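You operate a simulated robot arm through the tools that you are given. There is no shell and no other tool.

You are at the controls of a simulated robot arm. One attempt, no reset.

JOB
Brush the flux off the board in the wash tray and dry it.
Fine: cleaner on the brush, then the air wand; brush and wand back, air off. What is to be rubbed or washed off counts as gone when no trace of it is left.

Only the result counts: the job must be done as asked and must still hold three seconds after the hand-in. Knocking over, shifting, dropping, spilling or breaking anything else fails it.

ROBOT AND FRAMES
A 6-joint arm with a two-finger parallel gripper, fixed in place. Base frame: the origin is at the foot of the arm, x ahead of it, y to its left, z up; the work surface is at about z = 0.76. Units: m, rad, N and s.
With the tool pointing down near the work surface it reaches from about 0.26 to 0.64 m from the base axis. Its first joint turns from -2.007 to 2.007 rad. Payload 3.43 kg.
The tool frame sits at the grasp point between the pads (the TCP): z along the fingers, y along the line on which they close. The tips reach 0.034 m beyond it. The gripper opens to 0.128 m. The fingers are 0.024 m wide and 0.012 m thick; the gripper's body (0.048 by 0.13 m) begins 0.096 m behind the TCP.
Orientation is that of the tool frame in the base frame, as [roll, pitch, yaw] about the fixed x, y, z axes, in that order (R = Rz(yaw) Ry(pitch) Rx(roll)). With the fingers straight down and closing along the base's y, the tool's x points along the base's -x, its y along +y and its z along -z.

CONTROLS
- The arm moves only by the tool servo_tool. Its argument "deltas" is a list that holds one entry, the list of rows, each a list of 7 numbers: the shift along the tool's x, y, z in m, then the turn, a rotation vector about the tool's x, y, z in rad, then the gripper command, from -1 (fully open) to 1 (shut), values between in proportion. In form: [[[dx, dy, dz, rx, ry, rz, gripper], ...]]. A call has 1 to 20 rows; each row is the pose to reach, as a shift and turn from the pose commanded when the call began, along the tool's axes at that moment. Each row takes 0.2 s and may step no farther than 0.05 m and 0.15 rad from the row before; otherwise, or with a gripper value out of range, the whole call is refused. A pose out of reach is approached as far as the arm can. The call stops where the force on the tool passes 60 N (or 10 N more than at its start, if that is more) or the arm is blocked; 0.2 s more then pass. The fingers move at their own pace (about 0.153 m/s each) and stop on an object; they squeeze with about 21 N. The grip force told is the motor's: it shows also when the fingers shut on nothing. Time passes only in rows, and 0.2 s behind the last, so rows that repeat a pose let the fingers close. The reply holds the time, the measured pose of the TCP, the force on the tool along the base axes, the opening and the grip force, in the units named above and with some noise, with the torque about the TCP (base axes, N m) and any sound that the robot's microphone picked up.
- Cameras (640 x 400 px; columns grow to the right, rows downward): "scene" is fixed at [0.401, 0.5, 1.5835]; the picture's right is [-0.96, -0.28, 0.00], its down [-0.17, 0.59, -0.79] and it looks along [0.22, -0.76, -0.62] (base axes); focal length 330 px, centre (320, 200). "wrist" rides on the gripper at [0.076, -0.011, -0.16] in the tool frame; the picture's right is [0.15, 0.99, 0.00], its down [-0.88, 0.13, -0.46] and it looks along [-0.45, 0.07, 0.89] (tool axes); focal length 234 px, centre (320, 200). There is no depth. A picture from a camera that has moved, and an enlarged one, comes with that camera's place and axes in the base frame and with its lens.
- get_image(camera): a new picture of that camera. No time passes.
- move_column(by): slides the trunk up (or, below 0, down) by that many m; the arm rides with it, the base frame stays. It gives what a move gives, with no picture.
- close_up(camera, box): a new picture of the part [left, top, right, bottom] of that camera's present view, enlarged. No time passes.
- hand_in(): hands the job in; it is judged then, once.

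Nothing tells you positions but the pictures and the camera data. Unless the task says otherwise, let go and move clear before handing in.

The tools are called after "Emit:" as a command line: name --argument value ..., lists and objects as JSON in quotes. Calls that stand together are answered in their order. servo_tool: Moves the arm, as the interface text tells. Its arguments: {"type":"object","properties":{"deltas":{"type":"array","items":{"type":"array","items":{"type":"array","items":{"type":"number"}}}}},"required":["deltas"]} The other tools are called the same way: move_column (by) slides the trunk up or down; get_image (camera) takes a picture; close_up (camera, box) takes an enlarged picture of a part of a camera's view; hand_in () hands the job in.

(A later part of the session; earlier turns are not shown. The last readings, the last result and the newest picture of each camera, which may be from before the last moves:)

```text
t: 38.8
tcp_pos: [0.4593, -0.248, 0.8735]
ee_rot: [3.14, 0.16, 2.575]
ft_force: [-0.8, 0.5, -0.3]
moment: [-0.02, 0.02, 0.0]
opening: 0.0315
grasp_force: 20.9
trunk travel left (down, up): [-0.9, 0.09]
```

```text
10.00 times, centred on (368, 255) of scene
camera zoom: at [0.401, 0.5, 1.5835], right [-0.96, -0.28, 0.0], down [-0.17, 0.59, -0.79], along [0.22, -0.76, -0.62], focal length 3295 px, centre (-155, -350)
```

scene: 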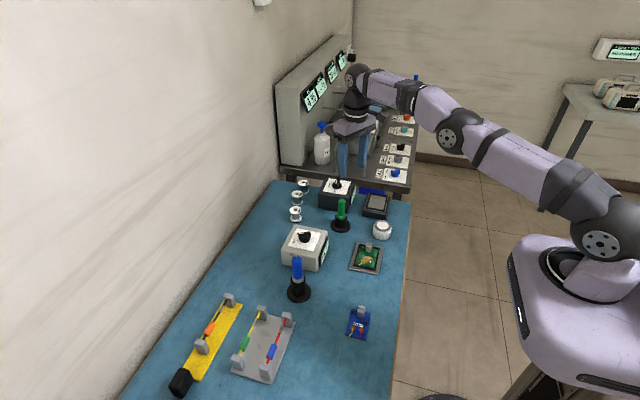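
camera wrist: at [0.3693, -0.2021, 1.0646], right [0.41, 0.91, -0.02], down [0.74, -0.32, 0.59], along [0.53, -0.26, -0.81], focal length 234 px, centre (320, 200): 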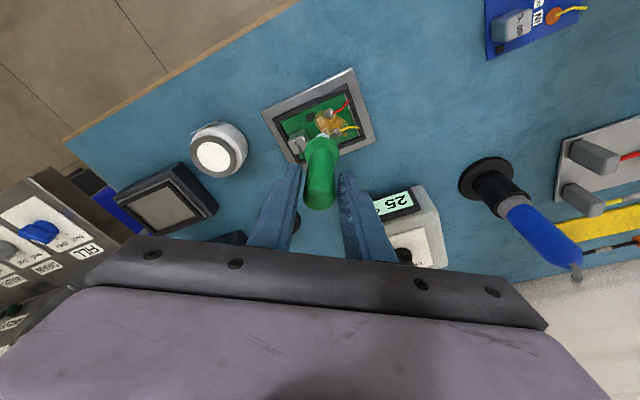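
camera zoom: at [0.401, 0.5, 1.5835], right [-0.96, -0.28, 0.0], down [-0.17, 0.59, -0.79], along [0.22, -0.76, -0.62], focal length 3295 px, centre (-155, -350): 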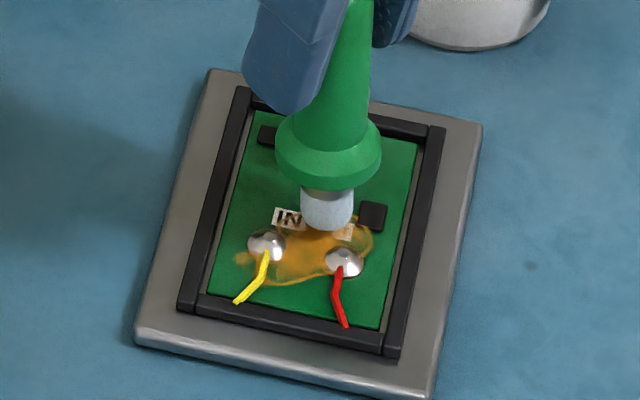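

Emit:
servo_tool --deltas '[[[0.0003, 0, 0.002, 0, 0, 0, 1], [0.0003, 0, 0.002, 0, 0, 0, 1]]]'

Emit:
servo_tool --deltas '[[[0.0003, 0, 0.002, 0, 0, 0, 1], [0.0003, 0, 0.002, 0, 0, 0, 1]]]'

Emit:
close_up --camera "scene" --box '[350, 235, 385, 275]'

```text
t: 39.4
tcp_pos: [0.46, -0.2473, 0.872]
ee_rot: [3.141, 0.161, 2.574]
ft_force: [-0.1, 0.3, 0.3]
moment: [0.0, 0.0, 0.03]
opening: 0.0315
grasp_force: 21.2
trunk travel left (down, up): [-0.9, 0.09]
```

```text
t: 40.0
tcp_pos: [0.4587, -0.2488, 0.87]
ee_rot: [-3.14, 0.162, 2.575]
ft_force: [0.4, -0.2, 0.0]
moment: [0.01, -0.01, 0.02]
opening: 0.0314
grasp_force: 20.5
trunk travel left (down, up): [-0.9, 0.09]
```

```text
10.00 times, centred on (368, 255) of scene
camera zoom: at [0.401, 0.5, 1.5835], right [-0.96, -0.28, 0.0], down [-0.17, 0.59, -0.79], along [0.22, -0.76, -0.62], focal length 3295 px, centre (-155, -350)
```

zoom: 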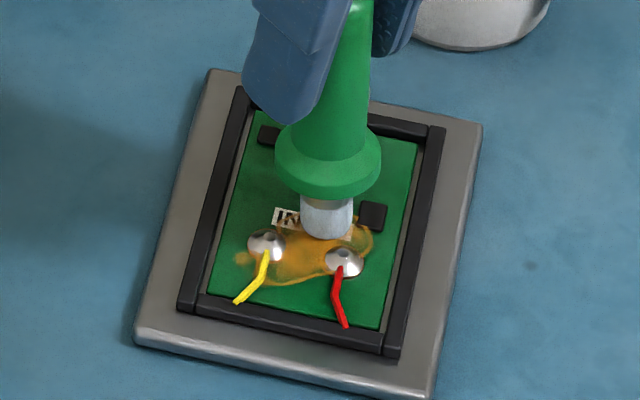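

Emit:
servo_tool --deltas '[[[0.0003, 0, 0.0015, 0, 0, 0, 1], [0.0003, 0, 0.0015, 0, 0, 0, 1]]]'

Emit:
servo_tool --deltas '[[[0.0003, 0, 0.0015, 0, 0, 0, 1], [0.0003, 0, 0.0015, 0, 0, 0, 1]]]'

Emit:
close_up --camera "scene" --box '[350, 235, 385, 275]'

Emit:
close_up --camera "wrist" --box '[280, 90, 370, 180]'

```text
t: 40.6
tcp_pos: [0.4584, -0.2487, 0.8682]
ee_rot: [-3.141, 0.16, 2.577]
ft_force: [0.9, 0.0, 0.3]
moment: [0.0, -0.05, 0.03]
opening: 0.0316
grasp_force: 21.3
trunk travel left (down, up): [-0.9, 0.09]
```

```text
t: 41.2
tcp_pos: [0.4594, -0.2474, 0.8669]
ee_rot: [-3.141, 0.163, 2.576]
ft_force: [-0.6, 0.4, 6.0]
moment: [0.03, 0.07, 0.07]
opening: 0.0314
grasp_force: 21.1
trunk travel left (down, up): [-0.9, 0.09]
```

```text
10.00 times, centred on (368, 255) of scene
camera zoom: at [0.401, 0.5, 1.5835], right [-0.96, -0.28, 0.0], down [-0.17, 0.59, -0.79], along [0.22, -0.76, -0.62], focal length 3295 px, centre (-155, -350)
```

zoom: 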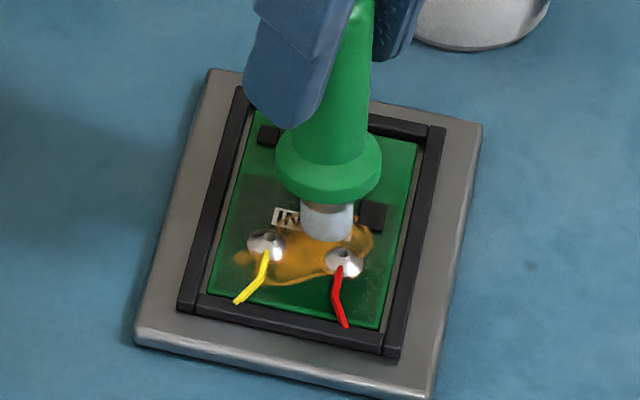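

```text
4.44 times, centred on (325, 135) of wrist
camera zoom: at [0.3686, -0.2039, 1.0122], right [0.41, 0.91, -0.02], down [0.74, -0.32, 0.59], along [0.53, -0.26, -0.81], focal length 1041 px, centre (298, 489)
```

zoom: 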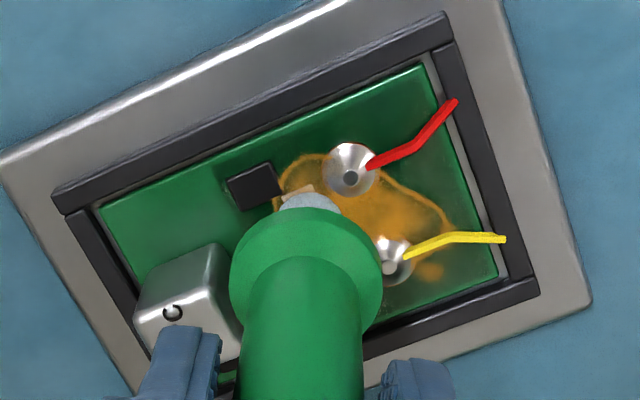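

The bristles touch the board at TCP z≈0.867 with about 6 N, and a wet patch has appeared. I'll start with a short, light stroke to see how the flux reacts.

Emit:
servo_tool --deltas '[[[0, 0, -0.0004, 0, 0, 0, 1], [-0.0034, 0.0021, 0.0001, 0, 0, 0, 1], [-0.0067, 0.0043, 0.0007, 0, 0, 0, 1], [-0.0101, 0.0064, 0.0012, 0, 0, 0, 1]]]'

Emit:
close_up --camera "scene" --box '[350, 235, 385, 275]'

Emit:
close_up --camera "wrist" --box '[280, 90, 370, 180]'

```text
t: 42.2
tcp_pos: [0.4716, -0.2489, 0.8665]
ee_rot: [-3.141, 0.161, 2.573]
ft_force: [-0.3, 1.2, 2.7]
moment: [-0.01, 0.06, -0.01]
opening: 0.0314
grasp_force: 21.5
trunk travel left (down, up): [-0.9, 0.09]
```

```text
10.00 times, centred on (368, 255) of scene
camera zoom: at [0.401, 0.5, 1.5835], right [-0.96, -0.28, 0.0], down [-0.17, 0.59, -0.79], along [0.22, -0.76, -0.62], focal length 3295 px, centre (-155, -350)
```

zoom: 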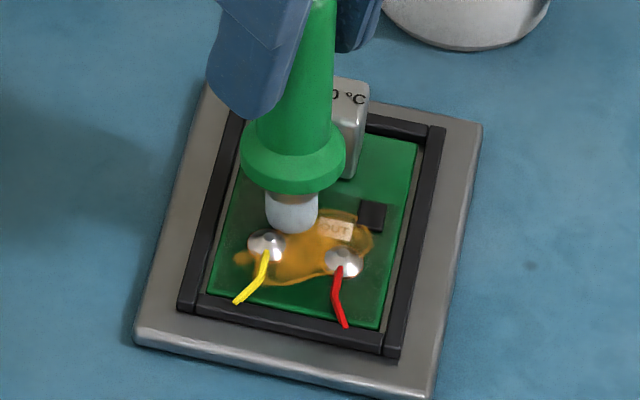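

```text
4.44 times, centred on (325, 135) of wrist
camera zoom: at [0.3806, -0.2045, 1.0125], right [0.41, 0.91, -0.02], down [0.74, -0.32, 0.59], along [0.53, -0.26, -0.81], focal length 1041 px, centre (298, 489)
```

zoom: 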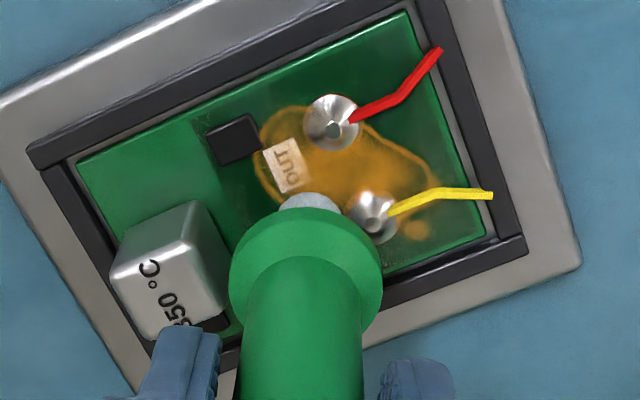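

Emit:
servo_tool --deltas '[[[0.0037, -0.0024, -0.0006, 0, 0, 0, 1], [0.0073, -0.0047, -0.0012, 0, 0, 0, 1], [0.011, -0.0071, -0.0017, 0, 0, 0, 1], [0.0147, -0.0094, -0.0023, 0, 0, 0, 1], [0.011, -0.0071, -0.0017, 0, 0, 0, 1], [0.0073, -0.0047, -0.0012, 0, 0, 0, 1], [0.0037, -0.0024, -0.0006, 0, 0, 0, 1], [0, 0, 0, 0, 0, 0, 1], [0.0037, -0.0024, -0.0006, 0, 0, 0, 1], [0.0073, -0.0047, -0.0012, 0, 0, 0, 1], [0.011, -0.0071, -0.0017, 0, 0, 0, 1], [0.0147, -0.0094, -0.0023, 0, 0, 0, 1]]]'

Emit:
close_up --camera "scene" --box '[350, 235, 385, 275]'

Emit:
close_up --camera "wrist" --box '[280, 90, 370, 180]'

```text
t: 44.8
tcp_pos: [0.4537, -0.2478, 0.8674]
ee_rot: [-3.141, 0.161, 2.574]
ft_force: [1.1, -1.0, 6.6]
moment: [0.03, -0.18, -0.01]
opening: 0.0314
grasp_force: 20.8
trunk travel left (down, up): [-0.9, 0.09]
```

```text
10.00 times, centred on (368, 255) of scene
camera zoom: at [0.401, 0.5, 1.5835], right [-0.96, -0.28, 0.0], down [-0.17, 0.59, -0.79], along [0.22, -0.76, -0.62], focal length 3295 px, centre (-155, -350)
```

zoom: 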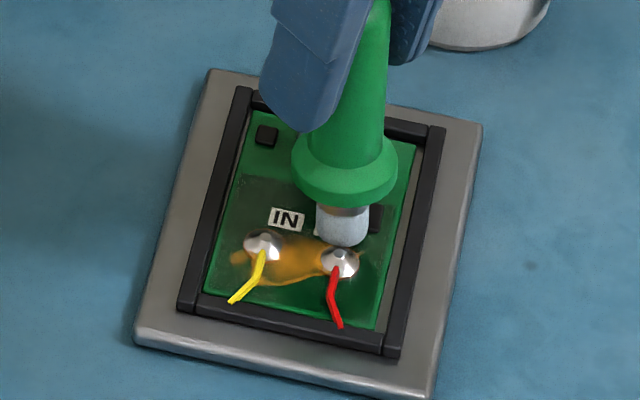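

```text
4.44 times, centred on (325, 135) of wrist
camera zoom: at [0.3633, -0.2036, 1.0122], right [0.41, 0.91, -0.02], down [0.74, -0.32, 0.59], along [0.53, -0.26, -0.81], focal length 1041 px, centre (298, 489)
```

zoom: 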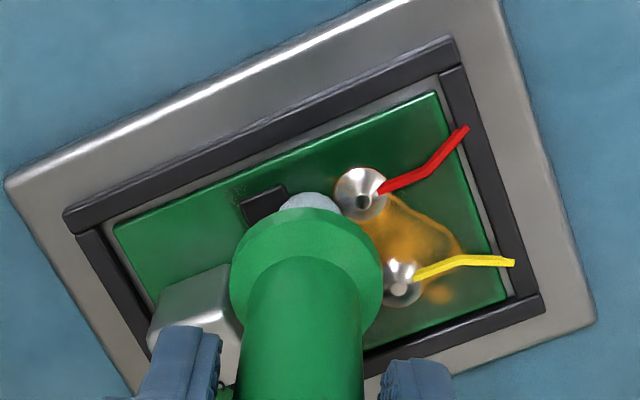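

The part of the flux nearest the chip and labels is gone already. Next I'll work the brush between the two joints, going gently.

Emit:
servo_tool --deltas '[[[-0.0034, 0.0022, 0.0003, 0, 0, 0, 1], [-0.0067, 0.0043, 0.0008, 0, 0, 0, 1], [-0.0051, 0.0068, 0.0005, 0, 0, 0, 1], [-0.0035, 0.0094, 0.0003, 0, 0, 0, 1], [-0.0019, 0.0119, 0.0, 0, 0, 0, 1]]]'

Emit:
close_up --camera "scene" --box '[350, 235, 385, 275]'

```text
t: 46.0
tcp_pos: [0.4618, -0.2395, 0.8664]
ee_rot: [3.141, 0.161, 2.573]
ft_force: [0.7, -1.8, 2.5]
moment: [-0.15, 0.0, -0.01]
opening: 0.0314
grasp_force: 20.5
trunk travel left (down, up): [-0.9, 0.09]
```

```text
10.00 times, centred on (368, 255) of scene
camera zoom: at [0.401, 0.5, 1.5835], right [-0.96, -0.28, 0.0], down [-0.17, 0.59, -0.79], along [0.22, -0.76, -0.62], focal length 3295 px, centre (-155, -350)
```

zoom: 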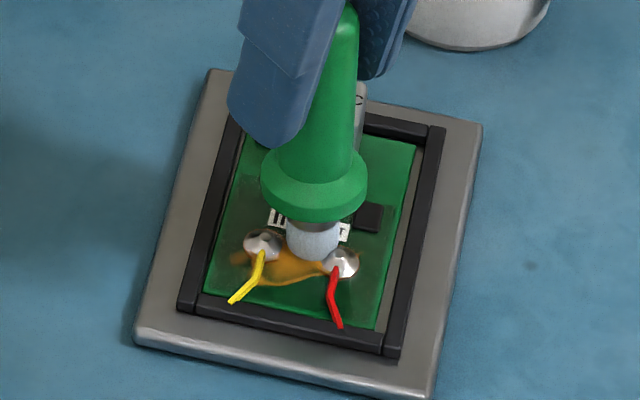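

Emit:
servo_tool --deltas '[[[0.0016, 0.0025, -0.0002, 0, 0, 0, 1], [0.0032, 0.0051, -0.0005, 0, 0, 0, 1], [0.0048, 0.0076, -0.0008, 0, 0, 0, 1], [0.0064, 0.0101, -0.001, 0, 0, 0, 1]]]'

Emit:
close_up --camera "scene" --box '[350, 235, 385, 275]'

Emit:
close_up --camera "wrist" --box '[280, 90, 370, 180]'

```text
t: 47.0
tcp_pos: [0.4614, -0.2279, 0.8668]
ee_rot: [-3.141, 0.161, 2.575]
ft_force: [0.1, -0.8, 5.7]
moment: [-0.16, 0.03, 0.03]
opening: 0.0313
grasp_force: 21.0
trunk travel left (down, up): [-0.9, 0.09]
```

```text
10.00 times, centred on (368, 255) of scene
camera zoom: at [0.401, 0.5, 1.5835], right [-0.96, -0.28, 0.0], down [-0.17, 0.59, -0.79], along [0.22, -0.76, -0.62], focal length 3295 px, centre (-155, -350)
```

zoom: 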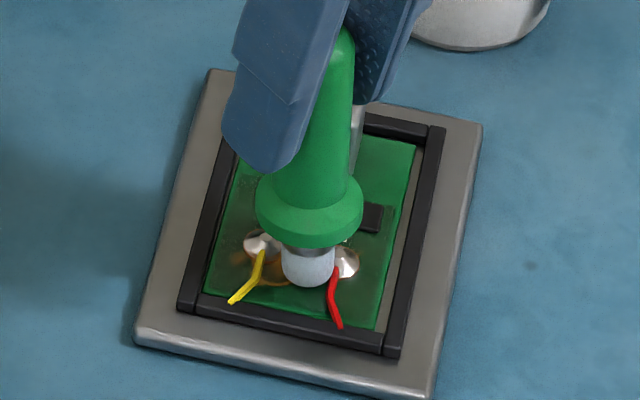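

```text
4.44 times, centred on (325, 135) of wrist
camera zoom: at [0.3712, -0.1832, 1.0126], right [0.41, 0.91, -0.02], down [0.74, -0.32, 0.59], along [0.53, -0.26, -0.81], focal length 1041 px, centre (298, 489)
```

zoom: 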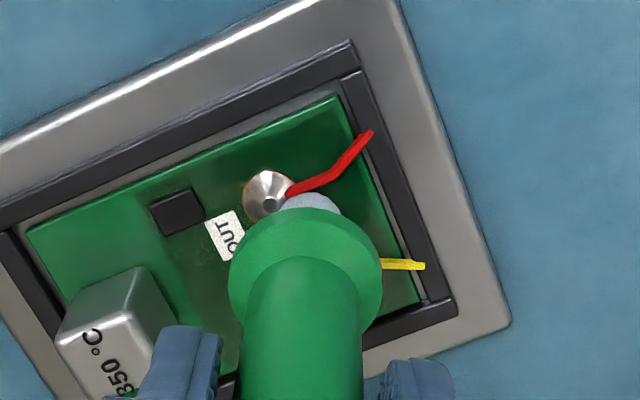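

Emit:
servo_tool --deltas '[[[0, 0, -0.0003, 0, 0, 0, 1], [-0.0021, 0.0013, 0.0, 0, 0, 0, 1], [-0.0042, 0.0027, 0.0003, 0, 0, 0, 1], [-0.0063, 0.004, 0.0007, 0, 0, 0, 1]]]'

Emit:
close_up --camera "scene" --box '[350, 235, 385, 275]'

```text
t: 48.0
tcp_pos: [0.4669, -0.2258, 0.8683]
ee_rot: [3.141, 0.154, 2.575]
ft_force: [-4.7, 2.0, -0.1]
moment: [0.22, 0.58, -0.01]
opening: 0.0312
grasp_force: 21.3
trunk travel left (down, up): [-0.9, 0.09]
```

```text
10.00 times, centred on (368, 255) of scene
camera zoom: at [0.401, 0.5, 1.5835], right [-0.96, -0.28, 0.0], down [-0.17, 0.59, -0.79], along [0.22, -0.76, -0.62], focal length 3295 px, centre (-155, -350)
```

zoom: 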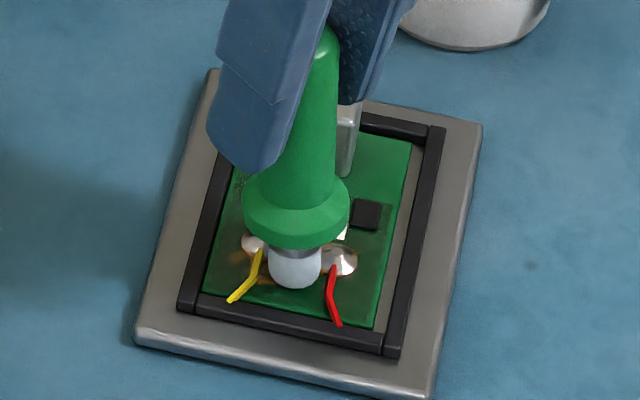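

The yellow joint is solid; it pushed back with about 5 N. I'll lift off to see what flux is left.

Emit:
servo_tool --deltas '[[[0.002, -0.0013, -0.0003, 0, 0, 0, 1], [-0.0012, -0.0013, -0.02, 0, 0, 0, 1], [-0.0047, -0.0013, -0.045, 0, 0, 0, 1], [-0.008, -0.02, -0.06, 0, 0, 0, 1], [-0.008, -0.06, -0.06, 0, 0, 0, 1]]]'

Emit:
close_up --camera "scene" --box '[350, 240, 385, 275]'

Emit:
get_image --camera "wrist"

```text
t: 49.2
tcp_pos: [0.4334, -0.277, 0.9269]
ee_rot: [-3.141, 0.16, 2.577]
ft_force: [-0.1, -1.4, -0.4]
moment: [0.01, -0.02, -0.02]
opening: 0.0314
grasp_force: 21.3
trunk travel left (down, up): [-0.9, 0.09]
```

```text
11.43 times, centred on (368, 258) of scene
camera zoom: at [0.401, 0.5, 1.5835], right [-0.96, -0.28, 0.0], down [-0.17, 0.59, -0.79], along [0.22, -0.76, -0.62], focal length 3766 px, centre (-223, -457)
```

zoom: 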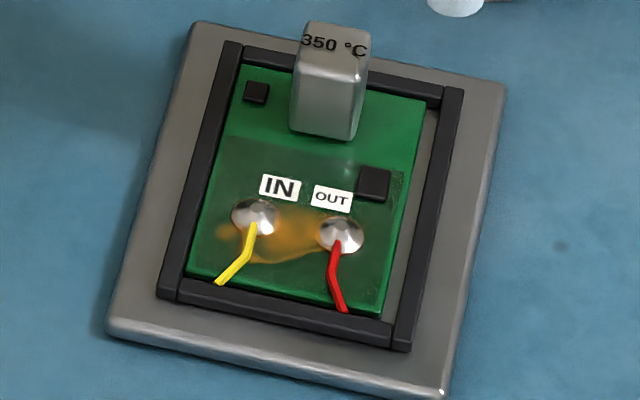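

```text
taken
camera wrist: at [0.3433, -0.2333, 1.073], right [0.41, 0.91, -0.02], down [0.74, -0.32, 0.59], along [0.53, -0.26, -0.81], focal length 234 px, centre (320, 200)
```

wrist: 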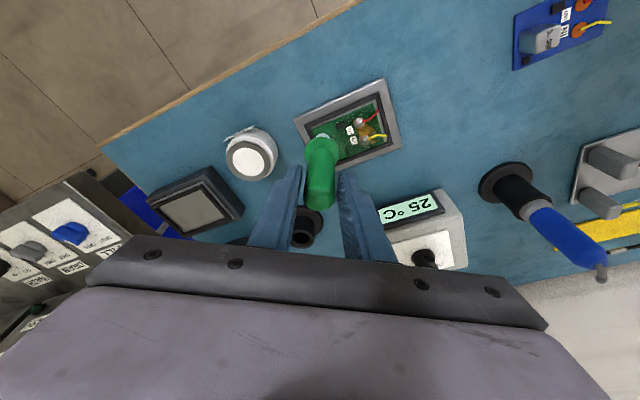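

Emit:
close_up --camera "wrist" --box '[280, 70, 400, 210]'

Emit:
close_up --camera "scene" --box '[365, 205, 405, 245]'

```text
2.86 times, centred on (340, 140) of wrist
camera zoom: at [0.3433, -0.2333, 1.073], right [0.41, 0.91, -0.02], down [0.74, -0.32, 0.59], along [0.53, -0.26, -0.81], focal length 669 px, centre (263, 371)
```

zoom: 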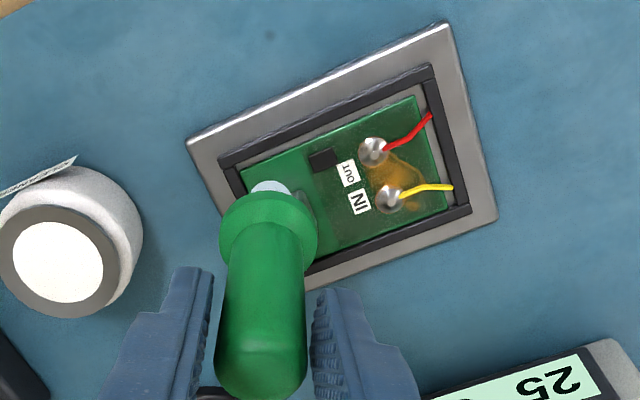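

```text
10.00 times, centred on (385, 225) of scene
camera zoom: at [0.401, 0.5, 1.5835], right [-0.96, -0.28, 0.0], down [-0.17, 0.59, -0.79], along [0.22, -0.76, -0.62], focal length 3295 px, centre (-330, -50)
```

zoom: 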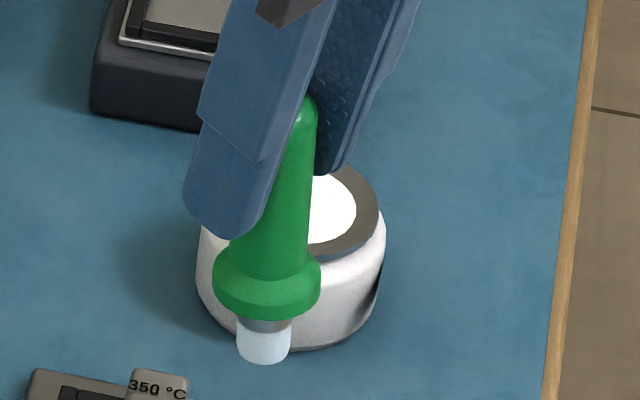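

Most of the flux is gone; what remains is between the joints and beside the yellow joint. I'll straighten the brush a little more and go down between the joints.

Emit:
servo_tool --deltas '[[[-0.0043, 0.014, 0.0, 0, 0.03, 0, 1], [-0.0085, 0.028, 0.015, 0, 0.06, 0, 1], [-0.0128, 0.0419, 0.03, 0, 0.08, 0, 1], [-0.0128, 0.0419, 0.0445, 0, 0.08, 0, 1], [-0.0128, 0.0419, 0.0445, 0, 0.08, 0, 1]]]'

Emit:
close_up --camera "scene" --box '[350, 230, 390, 275]'

Emit:
close_up --camera "wrist" --box '[280, 90, 370, 180]'

```text
t: 50.4
tcp_pos: [0.4752, -0.2524, 0.8865]
ee_rot: [3.141, 0.08, 2.574]
ft_force: [0.0, 0.4, -0.9]
moment: [0.01, 0.01, 0.0]
opening: 0.0312
grasp_force: 21.2
trunk travel left (down, up): [-0.9, 0.09]
```

```text
8.89 times, centred on (370, 252) of scene
camera zoom: at [0.401, 0.5, 1.5835], right [-0.96, -0.28, 0.0], down [-0.17, 0.59, -0.79], along [0.22, -0.76, -0.62], focal length 2929 px, centre (-124, -267)
```

zoom: 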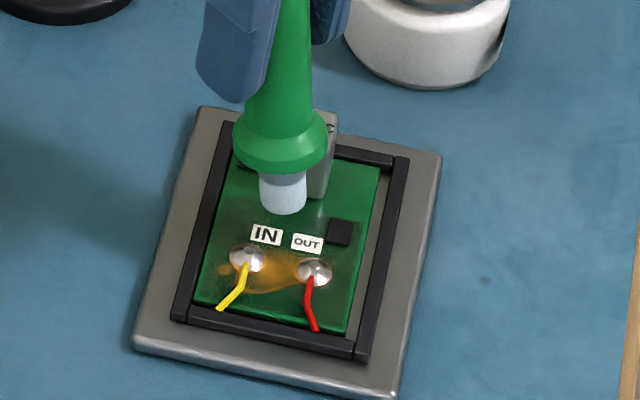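

```text
4.44 times, centred on (325, 135) of wrist
camera zoom: at [0.3945, -0.2151, 1.0396], right [0.41, 0.91, -0.01], down [0.78, -0.34, 0.53], along [0.48, -0.22, -0.85], focal length 1041 px, centre (298, 489)
```

zoom: 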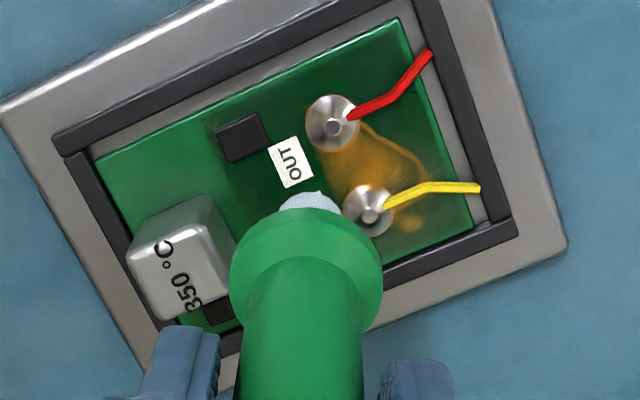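

Emit:
servo_tool --deltas '[[[0.004, -0.0021, 0.009, 0, 0, 0, 1], [0.0048, -0.0021, 0.0172, 0, 0, 0, 1], [0.0049, -0.0021, 0.0182, 0, 0, 0, 1]]]'

```text
t: 51.2
tcp_pos: [0.4699, -0.2505, 0.8688]
ee_rot: [-3.141, 0.081, 2.574]
ft_force: [-0.5, 0.2, -0.2]
moment: [0.03, -0.01, 0.01]
opening: 0.0312
grasp_force: 20.9
trunk travel left (down, up): [-0.9, 0.09]
```

Emit:
servo_tool --deltas '[[[0.0001, 0, 0.0012, 0, 0, 0, 1], [0.0001, 0, 0.0012, 0, 0, 0, 1]]]'

Emit:
servo_tool --deltas '[[[0.0001, 0, 0.001, 0, 0, 0, 1], [0.0001, 0, 0.001, 0, 0, 0, 1]]]'

Emit:
close_up --camera "scene" --box '[350, 230, 390, 275]'

```text
t: 51.8
tcp_pos: [0.47, -0.2521, 0.8657]
ee_rot: [3.14, 0.081, 2.574]
ft_force: [-0.8, 0.2, 2.6]
moment: [0.03, 0.01, 0.0]
opening: 0.0313
grasp_force: 20.8
trunk travel left (down, up): [-0.9, 0.09]
```

```text
t: 52.4
tcp_pos: [0.4708, -0.2513, 0.866]
ee_rot: [-3.142, 0.081, 2.575]
ft_force: [-0.8, 0.1, 10.0]
moment: [0.02, 0.12, 0.02]
opening: 0.0311
grasp_force: 21.2
trunk travel left (down, up): [-0.9, 0.09]
```

```text
8.89 times, centred on (370, 252) of scene
camera zoom: at [0.401, 0.5, 1.5835], right [-0.96, -0.28, 0.0], down [-0.17, 0.59, -0.79], along [0.22, -0.76, -0.62], focal length 2929 px, centre (-124, -267)
```

zoom: 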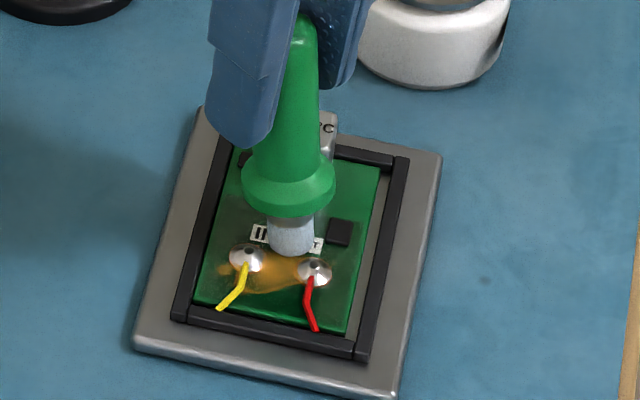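

Emit:
servo_tool --deltas '[[[0, 0, -0.0008, 0, 0, 0, 1], [0.0016, 0.0025, -0.0009, 0, 0, 0, 1], [0.0032, 0.0051, -0.0011, 0, 0, 0, 1], [0.0048, 0.0076, -0.0012, 0, 0, 0, 1], [0.0064, 0.0101, -0.0013, 0, 0, 0, 1], [0.008, 0.0126, -0.0014, 0, 0, 0, 1], [0.0096, 0.0152, -0.0016, 0, 0, 0, 1], [0.0112, 0.0177, -0.0017, 0, 0, 0, 1], [0.0128, 0.0202, -0.0018, 0, 0, 0, 1]]]'

Emit:
close_up --camera "scene" --box '[350, 230, 390, 275]'

Emit:
close_up --camera "wrist" --box '[280, 90, 370, 180]'

```text
t: 54.4
tcp_pos: [0.4707, -0.2277, 0.8667]
ee_rot: [-3.141, 0.082, 2.574]
ft_force: [-0.1, -2.2, 4.6]
moment: [-0.13, -0.01, 0.0]
opening: 0.0312
grasp_force: 20.9
trunk travel left (down, up): [-0.9, 0.09]
```

```text
8.89 times, centred on (370, 252) of scene
camera zoom: at [0.401, 0.5, 1.5835], right [-0.96, -0.28, 0.0], down [-0.17, 0.59, -0.79], along [0.22, -0.76, -0.62], focal length 2929 px, centre (-124, -267)
```

zoom: 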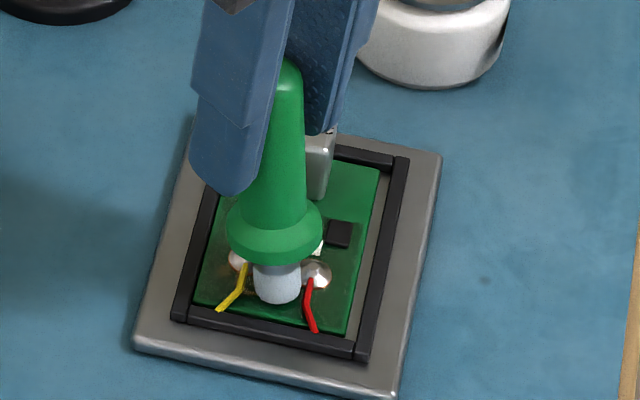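

```text
4.44 times, centred on (325, 135) of wrist
camera zoom: at [0.3904, -0.1902, 1.0194], right [0.41, 0.91, -0.01], down [0.78, -0.34, 0.53], along [0.48, -0.22, -0.85], focal length 1041 px, centre (298, 489)
```

zoom: 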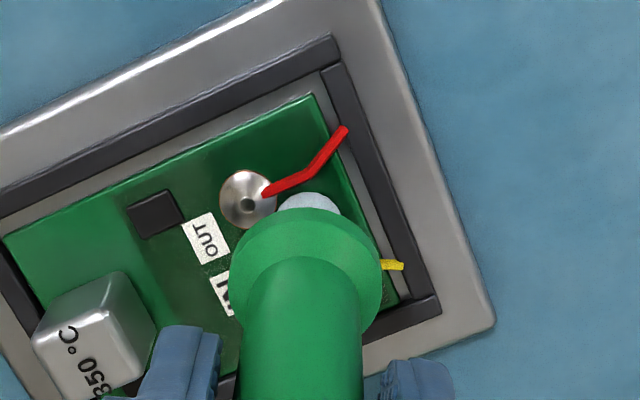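

Emit:
servo_tool --deltas '[[[0.0016, 0.0025, -0.0001, 0, 0, 0, 1], [0, 0, 0, 0, 0, 0, 1], [-0.0021, -0.0034, 0.0002, 0, 0, 0, 1], [-0.0043, -0.0067, 0.0003, 0, 0, 0, 1], [-0.0064, -0.0101, 0.0005, 0, 0, 0, 1], [-0.0056, -0.0059, 0.0004, 0, 0, 0, 1], [-0.0034, -0.0026, 0.0003, 0, 0, 0, 1], [-0.0013, 0.0008, 0.0001, 0, 0, 0, 1], [0.0003, 0.0033, 0, 0, 0, 0, 1], [0.0029, 0.0017, -0.0002, 0, 0, 0, 1], [0.0013, -0.0008, -0.0001, 0, 0, 0, 1], [-0.0008, -0.0042, 0.0001, 0, 0, 0, 1], [-0.003, -0.0075, 0.0002, 0, 0, 0, 1], [-0.0043, -0.0067, 0.0003, 0, 0, 0, 1], [-0.0021, -0.0034, 0.0002, 0, 0, 0, 1], [0, 0, 0, 0, 0, 0, 1]]]'

Emit:
close_up --camera "scene" --box '[350, 230, 390, 275]'

```text
t: 57.8
tcp_pos: [0.4731, -0.2293, 0.8667]
ee_rot: [-3.141, 0.082, 2.573]
ft_force: [1.1, -0.4, 2.2]
moment: [-0.02, -0.06, -0.02]
opening: 0.0313
grasp_force: 20.8
trunk travel left (down, up): [-0.9, 0.09]
```

```text
8.89 times, centred on (370, 252) of scene
camera zoom: at [0.401, 0.5, 1.5835], right [-0.96, -0.28, 0.0], down [-0.17, 0.59, -0.79], along [0.22, -0.76, -0.62], focal length 2929 px, centre (-124, -267)
```

zoom: 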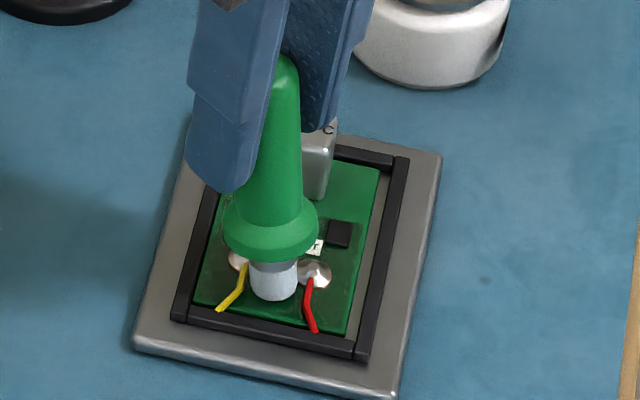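

Emit:
servo_tool --deltas '[[[-0.002, 0, -0.025, 0, 0, 0, 1], [-0.004, 0, -0.05, 0, 0, 0, 1], [-0.0174, -0.0211, -0.0489, 0, 0, 0, 1], [-0.0308, -0.0422, -0.0477, 0, 0, 0, 1]]]'

Emit:
close_up --camera "scene" --box '[350, 240, 385, 275]'

Emit:
close_up --camera "wrist" --box '[300, 60, 400, 180]'

```text
t: 58.8
tcp_pos: [0.471, -0.2789, 0.9151]
ee_rot: [-3.139, 0.08, 2.573]
ft_force: [-0.6, -0.4, -0.6]
moment: [0.01, 0.0, 0.0]
opening: 0.0312
grasp_force: 20.1
trunk travel left (down, up): [-0.9, 0.09]
```

```text
11.43 times, centred on (368, 258) of scene
camera zoom: at [0.401, 0.5, 1.5835], right [-0.96, -0.28, 0.0], down [-0.17, 0.59, -0.79], along [0.22, -0.76, -0.62], focal length 3766 px, centre (-223, -457)
```

zoom: 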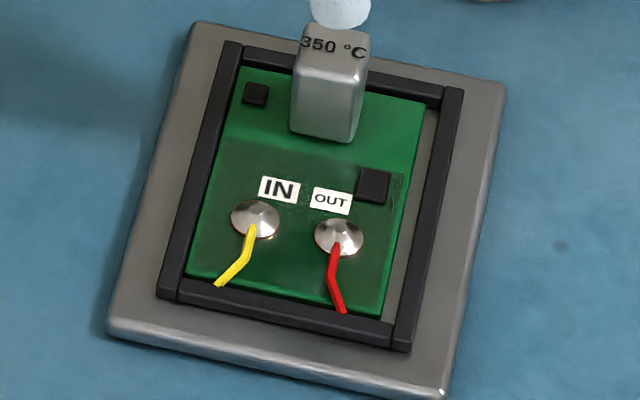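

```text
3.33 times, centred on (350, 120) of wrist
camera zoom: at [0.3908, -0.2411, 1.0679], right [0.41, 0.91, -0.01], down [0.78, -0.34, 0.52], along [0.47, -0.22, -0.85], focal length 781 px, centre (220, 467)
```

zoom: 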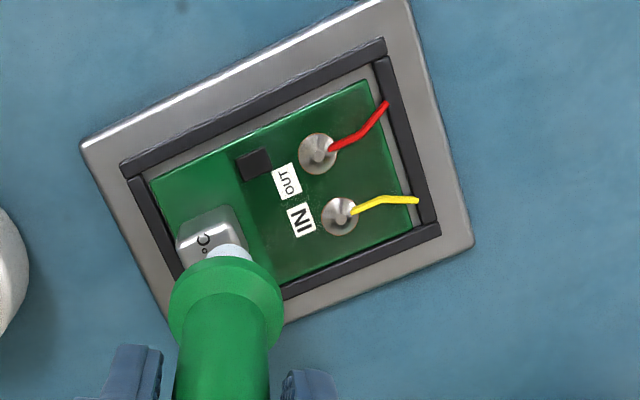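

The flux looks gone. I'll zoom in to check for faint traces.

Emit:
close_up --camera "scene" --box '[360, 250, 380, 270]'

Emit:
close_up --camera "wrist" --box '[330, 90, 385, 140]'

```text
16.00 times, centred on (370, 260) of scene
camera zoom: at [0.401, 0.5, 1.5835], right [-0.96, -0.28, 0.0], down [-0.17, 0.59, -0.79], along [0.22, -0.76, -0.62], focal length 5273 px, centre (-480, -760)
```

zoom: 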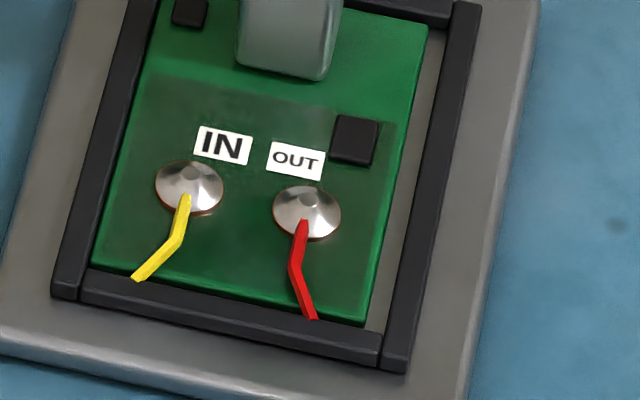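

```text
8.00 times, centred on (358, 115) of wrist
camera zoom: at [0.3908, -0.2411, 1.0679], right [0.41, 0.91, -0.01], down [0.78, -0.34, 0.52], along [0.47, -0.22, -0.85], focal length 1873 px, centre (20, 880)
```

zoom: 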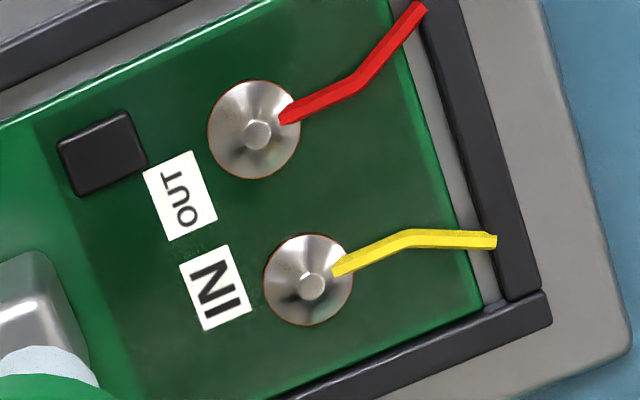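

No amber is left. As insurance I'll do one more light pass over the area, then return the brush.

Emit:
servo_tool --deltas '[[[0.0027, 0.0137, -0.0002, 0, 0, 0, 1], [0.0054, 0.0273, -0.0004, 0, 0, 0, 1], [0.0074, 0.0273, 0.0235, 0, 0, 0, 1], [0.0091, 0.0273, 0.0455, 0, 0, 0, 1], [0.0093, 0.0273, 0.0474, 0, 0, 0, 1]]]'

```text
t: 60.0
tcp_pos: [0.4811, -0.2527, 0.8665]
ee_rot: [-3.141, 0.081, 2.574]
ft_force: [0.0, -0.1, -0.5]
moment: [0.01, -0.02, -0.03]
opening: 0.0314
grasp_force: 20.9
trunk travel left (down, up): [-0.9, 0.09]
```

Emit:
servo_tool --deltas '[[[0, 0, 0.0008, 0, 0, 0, 1], [0.0025, -0.0016, 0.0006, 0, 0, 0, 1], [0.005, -0.0032, 0.0004, 0, 0, 0, 1], [0.0075, -0.0048, 0.0002, 0, 0, 0, 1], [0.01, -0.0064, 0.0, 0, 0, 0, 1], [0.0125, -0.008, -0.0002, 0, 0, 0, 1], [0.015, -0.0096, -0.0004, 0, 0, 0, 1], [0.0165, -0.0106, -0.0005, 0, 0, 0, 1], [0.0125, -0.008, -0.0002, 0, 0, 0, 1], [0.0092, -0.0059, 0.0001, 0, 0, 0, 1]]]'

```text
t: 62.2
tcp_pos: [0.4687, -0.2523, 0.8686]
ee_rot: [-3.141, 0.082, 2.574]
ft_force: [-0.7, 0.9, -0.6]
moment: [0.03, -0.01, 0.0]
opening: 0.0311
grasp_force: 21.2
trunk travel left (down, up): [-0.9, 0.09]
```

Emit:
servo_tool --deltas '[[[0.0001, 0, 0.001, 0, 0, 0, 1], [0.0001, 0, 0.001, 0, 0, 0, 1]]]'

Emit:
close_up --camera "scene" --box '[350, 235, 385, 275]'

Emit:
close_up --camera "wrist" --box '[280, 90, 370, 180]'

```text
t: 62.8
tcp_pos: [0.4689, -0.2528, 0.8681]
ee_rot: [-3.141, 0.08, 2.577]
ft_force: [-0.1, -0.7, -0.3]
moment: [0.01, 0.02, 0.0]
opening: 0.0314
grasp_force: 21.3
trunk travel left (down, up): [-0.9, 0.09]
```

```text
10.00 times, centred on (368, 255) of scene
camera zoom: at [0.401, 0.5, 1.5835], right [-0.96, -0.28, 0.0], down [-0.17, 0.59, -0.79], along [0.22, -0.76, -0.62], focal length 3295 px, centre (-155, -350)
```

zoom: 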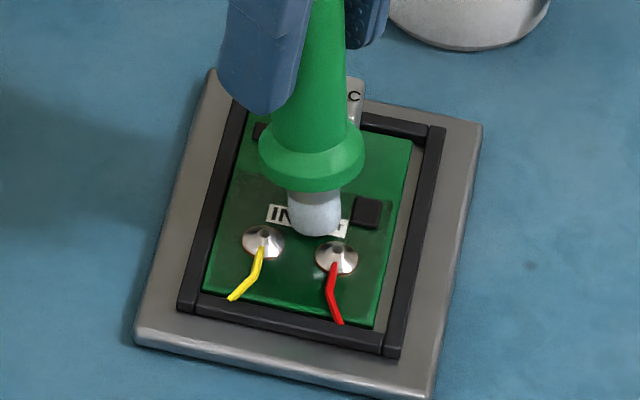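

```text
4.44 times, centred on (325, 135) of wrist
camera zoom: at [0.3893, -0.2147, 1.0201], right [0.41, 0.91, -0.01], down [0.78, -0.34, 0.52], along [0.47, -0.22, -0.85], focal length 1041 px, centre (298, 489)
```

zoom: 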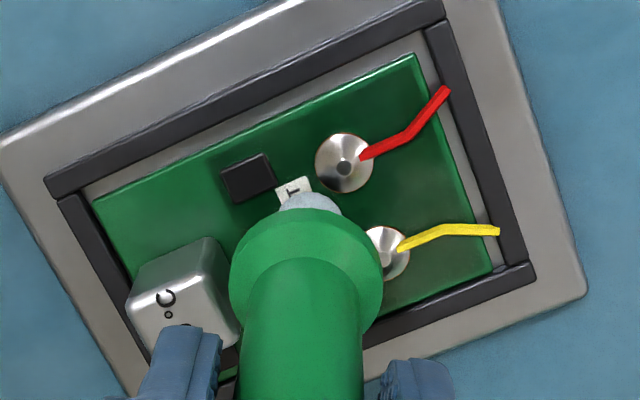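

Emit:
servo_tool --deltas '[[[0.0001, 0, 0.0009, 0, 0, 0, 1], [0.0001, 0, 0.0009, 0, 0, 0, 1]]]'

```text
t: 63.4
tcp_pos: [0.4702, -0.2516, 0.8676]
ee_rot: [-3.14, 0.082, 2.574]
ft_force: [0.2, 0.0, 3.4]
moment: [0.02, -0.03, -0.04]
opening: 0.0312
grasp_force: 21.3
trunk travel left (down, up): [-0.9, 0.09]
```

Emit:
servo_tool --deltas '[[[-0.0042, 0.0027, 0.0003, 0, 0, 0, 1], [-0.0084, 0.0054, 0.0007, 0, 0, 0, 1], [-0.0042, 0.0027, 0.0003, 0, 0, 0, 1], [0, 0, 0, 0, 0, 0, 1], [0.0038, -0.0024, -0.0003, 0, 0, 0, 1], [0.0068, -0.0043, -0.0005, 0, 0, 0, 1], [0.0038, -0.0024, -0.0003, 0, 0, 0, 1], [0, 0, 0, 0, 0, 0, 1], [0.0021, 0.0034, -0.0002, 0, 0, 0, 1], [0.0043, 0.0067, -0.0003, 0, 0, 0, 1], [0.0064, 0.0101, -0.0005, 0, 0, 0, 1], [0.0086, 0.0135, -0.0007, 0, 0, 0, 1], [0.0107, 0.0169, -0.0009, 0, 0, 0, 1], [0.0129, 0.0202, -0.001, 0, 0, 0, 1], [0.0145, 0.0228, -0.0011, 0, 0, 0, 1], [0.0118, 0.0185, -0.001, 0, 0, 0, 1], [0.0086, 0.0135, -0.0007, 0, 0, 0, 1], [0.0118, 0.0185, -0.001, 0, 0, 0, 1], [0.0145, 0.0228, -0.0011, 0, 0, 0, 1], [0.0118, 0.0185, -0.001, 0, 0, 0, 1]]]'

```text
t: 67.6
tcp_pos: [0.4692, -0.2271, 0.8656]
ee_rot: [-3.141, 0.081, 2.575]
ft_force: [2.4, 5.3, 14.7]
moment: [0.5, -0.14, -0.01]
opening: 0.0311
grasp_force: 21.1
trunk travel left (down, up): [-0.9, 0.09]
```

Emit:
servo_tool --deltas '[[[-0.002, 0, -0.02, 0, 0, 0, 1], [-0.004, 0, -0.05, 0, 0, 0, 1], [-0.0174, -0.0211, -0.0489, 0, 0, 0, 1], [-0.0308, -0.0422, -0.0477, 0, 0, 0, 1]]]'

Emit:
close_up --camera "scene" --box '[350, 235, 390, 275]'

Emit:
close_up --camera "wrist" --box '[300, 60, 400, 180]'

```text
t: 68.6
tcp_pos: [0.4691, -0.2793, 0.9165]
ee_rot: [-3.142, 0.081, 2.575]
ft_force: [0.4, 0.2, 0.3]
moment: [-0.03, 0.0, -0.04]
opening: 0.0315
grasp_force: 21.1
trunk travel left (down, up): [-0.9, 0.09]
```

```text
10.00 times, centred on (370, 255) of scene
camera zoom: at [0.401, 0.5, 1.5835], right [-0.96, -0.28, 0.0], down [-0.17, 0.59, -0.79], along [0.22, -0.76, -0.62], focal length 3295 px, centre (-180, -350)
```

zoom: 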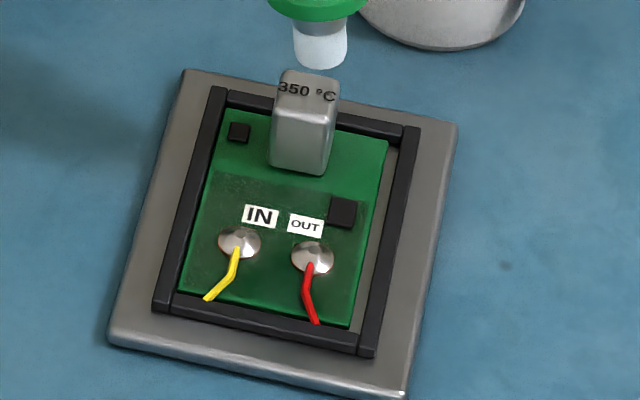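

```text
3.33 times, centred on (350, 120) of wrist
camera zoom: at [0.3887, -0.2427, 1.069], right [0.41, 0.91, -0.01], down [0.78, -0.34, 0.52], along [0.47, -0.22, -0.85], focal length 781 px, centre (220, 467)
```

zoom: 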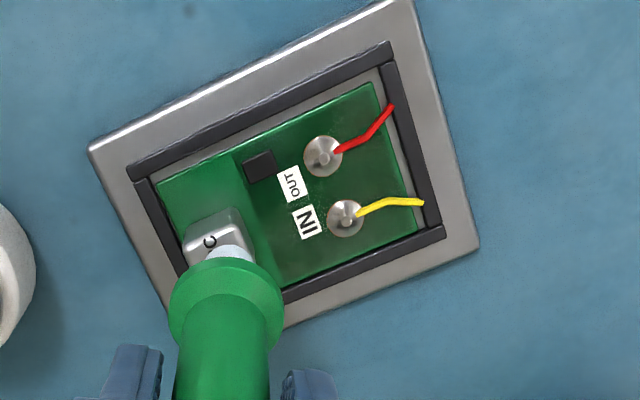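

The board is clean and only wet now. I'll take the brush back to its stand at about (0.575,-0.3775).

Emit:
servo_tool --deltas '[[[-0.03, -0.005, -0.0231, 0, -0.03, 0, 1], [-0.0678, -0.0115, -0.0231, 0, -0.06, 0, 1], [-0.1055, -0.018, -0.0231, 0, -0.09, 0, 1], [-0.1433, -0.0246, -0.0231, 0, -0.12, 0, 1], [-0.1433, -0.0246, -0.0231, 0, -0.12, 0, 1]]]'

Emit:
close_up --camera "wrist" --box '[270, 70, 370, 220]'

Emit:
close_up --camera "scene" --box '[315, 170, 375, 240]'

```text
t: 69.8
tcp_pos: [0.5765, -0.374, 0.9474]
ee_rot: [3.14, 0.199, 2.576]
ft_force: [0.2, -0.3, -0.3]
moment: [0.04, -0.03, 0.01]
opening: 0.0312
grasp_force: 20.8
trunk travel left (down, up): [-0.9, 0.09]
```

```text
2.67 times, centred on (320, 145) of wrist
camera zoom: at [0.4808, -0.3268, 1.0894], right [0.41, 0.91, -0.03], down [0.72, -0.31, 0.62], along [0.56, -0.28, -0.78], focal length 624 px, centre (320, 347)
```

zoom: 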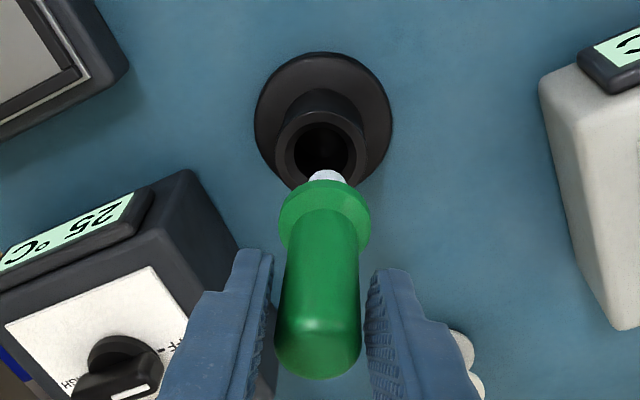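

```text
5.71 times, centred on (345, 205) of scene
camera zoom: at [0.401, 0.5, 1.5835], right [-0.96, -0.28, 0.0], down [-0.17, 0.59, -0.79], along [0.22, -0.76, -0.62], focal length 1883 px, centre (177, 171)
```

zoom: 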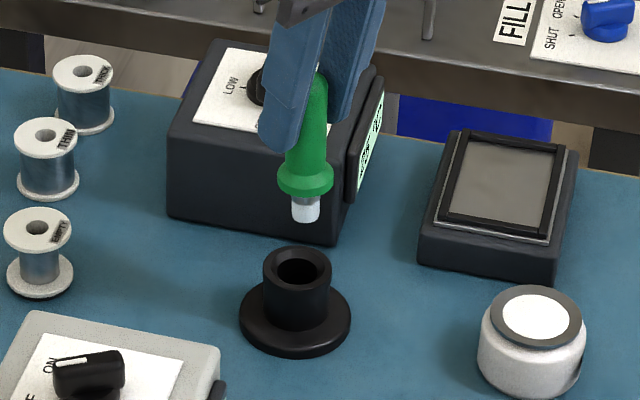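

Emit:
servo_tool --deltas '[[[0.0034, 0, 0.0166, 0, 0, 0, 1], [0.0067, 0, 0.0331, 0, 0, 0, 1], [0.01, 0, 0.0497, 0, 0, 0, 1], [0.0134, 0, 0.0663, 0, 0, 0, 1]]]'

Emit:
close_up --camera "scene" --box '[315, 180, 365, 230]'

Emit:
close_up --camera "wrist" --box '[270, 90, 370, 220]'

```text
t: 70.8
tcp_pos: [0.575, -0.377, 0.8827]
ee_rot: [3.141, 0.199, 2.575]
ft_force: [0.3, -0.3, -0.6]
moment: [0.0, -0.03, -0.01]
opening: 0.0314
grasp_force: 21.4
trunk travel left (down, up): [-0.9, 0.09]
```

```text
8.00 times, centred on (340, 205) of scene
camera zoom: at [0.401, 0.5, 1.5835], right [-0.96, -0.28, 0.0], down [-0.17, 0.59, -0.79], along [0.22, -0.76, -0.62], focal length 2636 px, centre (160, 160)
```

zoom: 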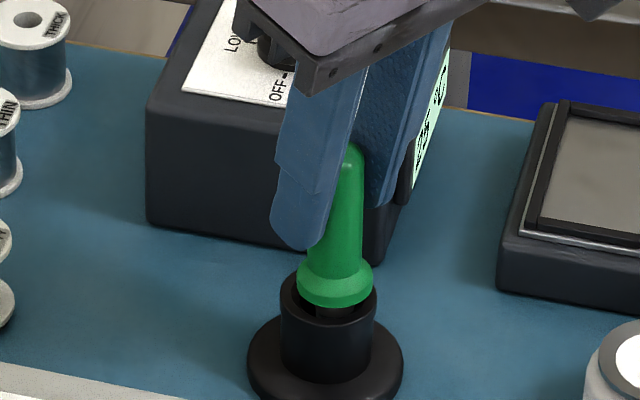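

```text
3.08 times, centred on (320, 155) of wrist
camera zoom: at [0.481, -0.3296, 1.0241], right [0.41, 0.91, -0.03], down [0.72, -0.31, 0.62], along [0.56, -0.28, -0.78], focal length 720 px, centre (320, 338)
```

zoom: 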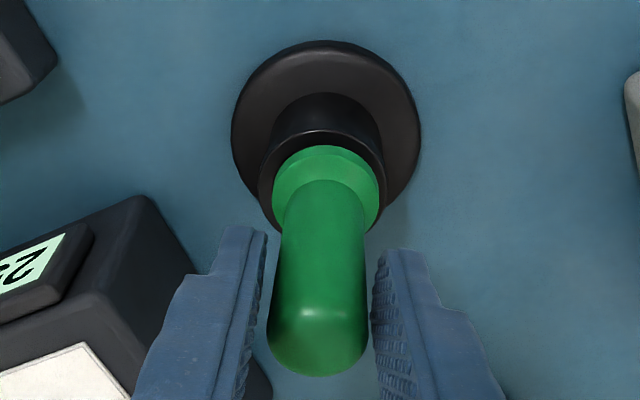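

Emit:
servo_tool --deltas '[[[-0.0004, 0.0006, 0.0026, 0, 0, 0, 1], [-0.0007, 0.0011, 0.0052, 0, 0, 0, 1], [-0.0007, 0.0011, 0.0052, 0, 0, 0, 1]]]'

Emit:
close_up --camera "scene" --box '[315, 180, 365, 230]'

```text
t: 71.6
tcp_pos: [0.5772, -0.3757, 0.8777]
ee_rot: [3.141, 0.199, 2.573]
ft_force: [-0.1, -0.5, -0.6]
moment: [-0.01, 0.02, -0.02]
opening: 0.031
grasp_force: 21.0
trunk travel left (down, up): [-0.9, 0.09]
```

```text
8.00 times, centred on (340, 205) of scene
camera zoom: at [0.401, 0.5, 1.5835], right [-0.96, -0.28, 0.0], down [-0.17, 0.59, -0.79], along [0.22, -0.76, -0.62], focal length 2636 px, centre (160, 160)
```

zoom: 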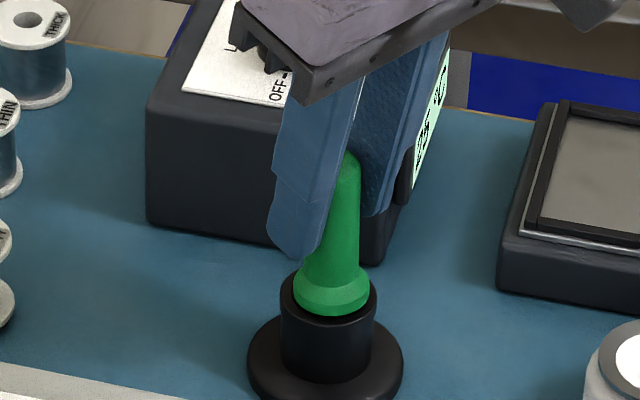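

Nearly seated. I'll lower in small steps until the flange touches.

Emit:
servo_tool --deltas '[[[0.0004, 0, 0.002, 0, 0, 0, 1], [0.0004, 0, 0.002, 0, 0, 0, 1]]]'

Emit:
servo_tool --deltas '[[[0.0004, 0, 0.002, 0, 0, 0, 1], [0.0004, 0, 0.002, 0, 0, 0, 1]]]'

Emit:
close_up --camera "scene" --box '[315, 180, 365, 230]'

```text
t: 72.2
tcp_pos: [0.5779, -0.3772, 0.8762]
ee_rot: [3.141, 0.199, 2.573]
ft_force: [-0.4, 0.5, 0.0]
moment: [0.01, 0.02, -0.01]
opening: 0.0314
grasp_force: 21.0
trunk travel left (down, up): [-0.9, 0.09]
```

```text
t: 72.8
tcp_pos: [0.5784, -0.3776, 0.8755]
ee_rot: [3.14, 0.203, 2.573]
ft_force: [0.0, 0.7, 4.4]
moment: [-0.02, -0.06, 0.0]
opening: 0.0313
grasp_force: 21.1
trunk travel left (down, up): [-0.9, 0.09]
```

```text
8.00 times, centred on (340, 205) of scene
camera zoom: at [0.401, 0.5, 1.5835], right [-0.96, -0.28, 0.0], down [-0.17, 0.59, -0.79], along [0.22, -0.76, -0.62], focal length 2636 px, centre (160, 160)
```

zoom: 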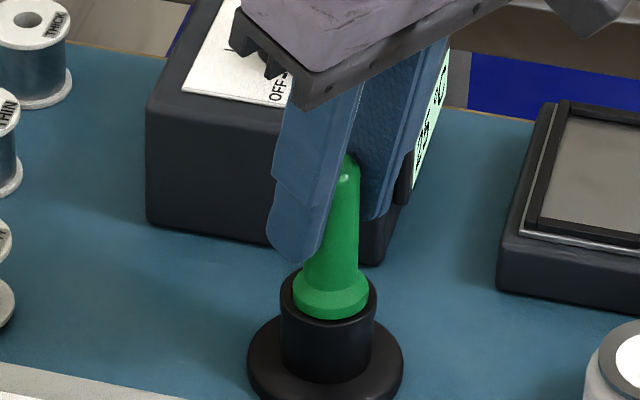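

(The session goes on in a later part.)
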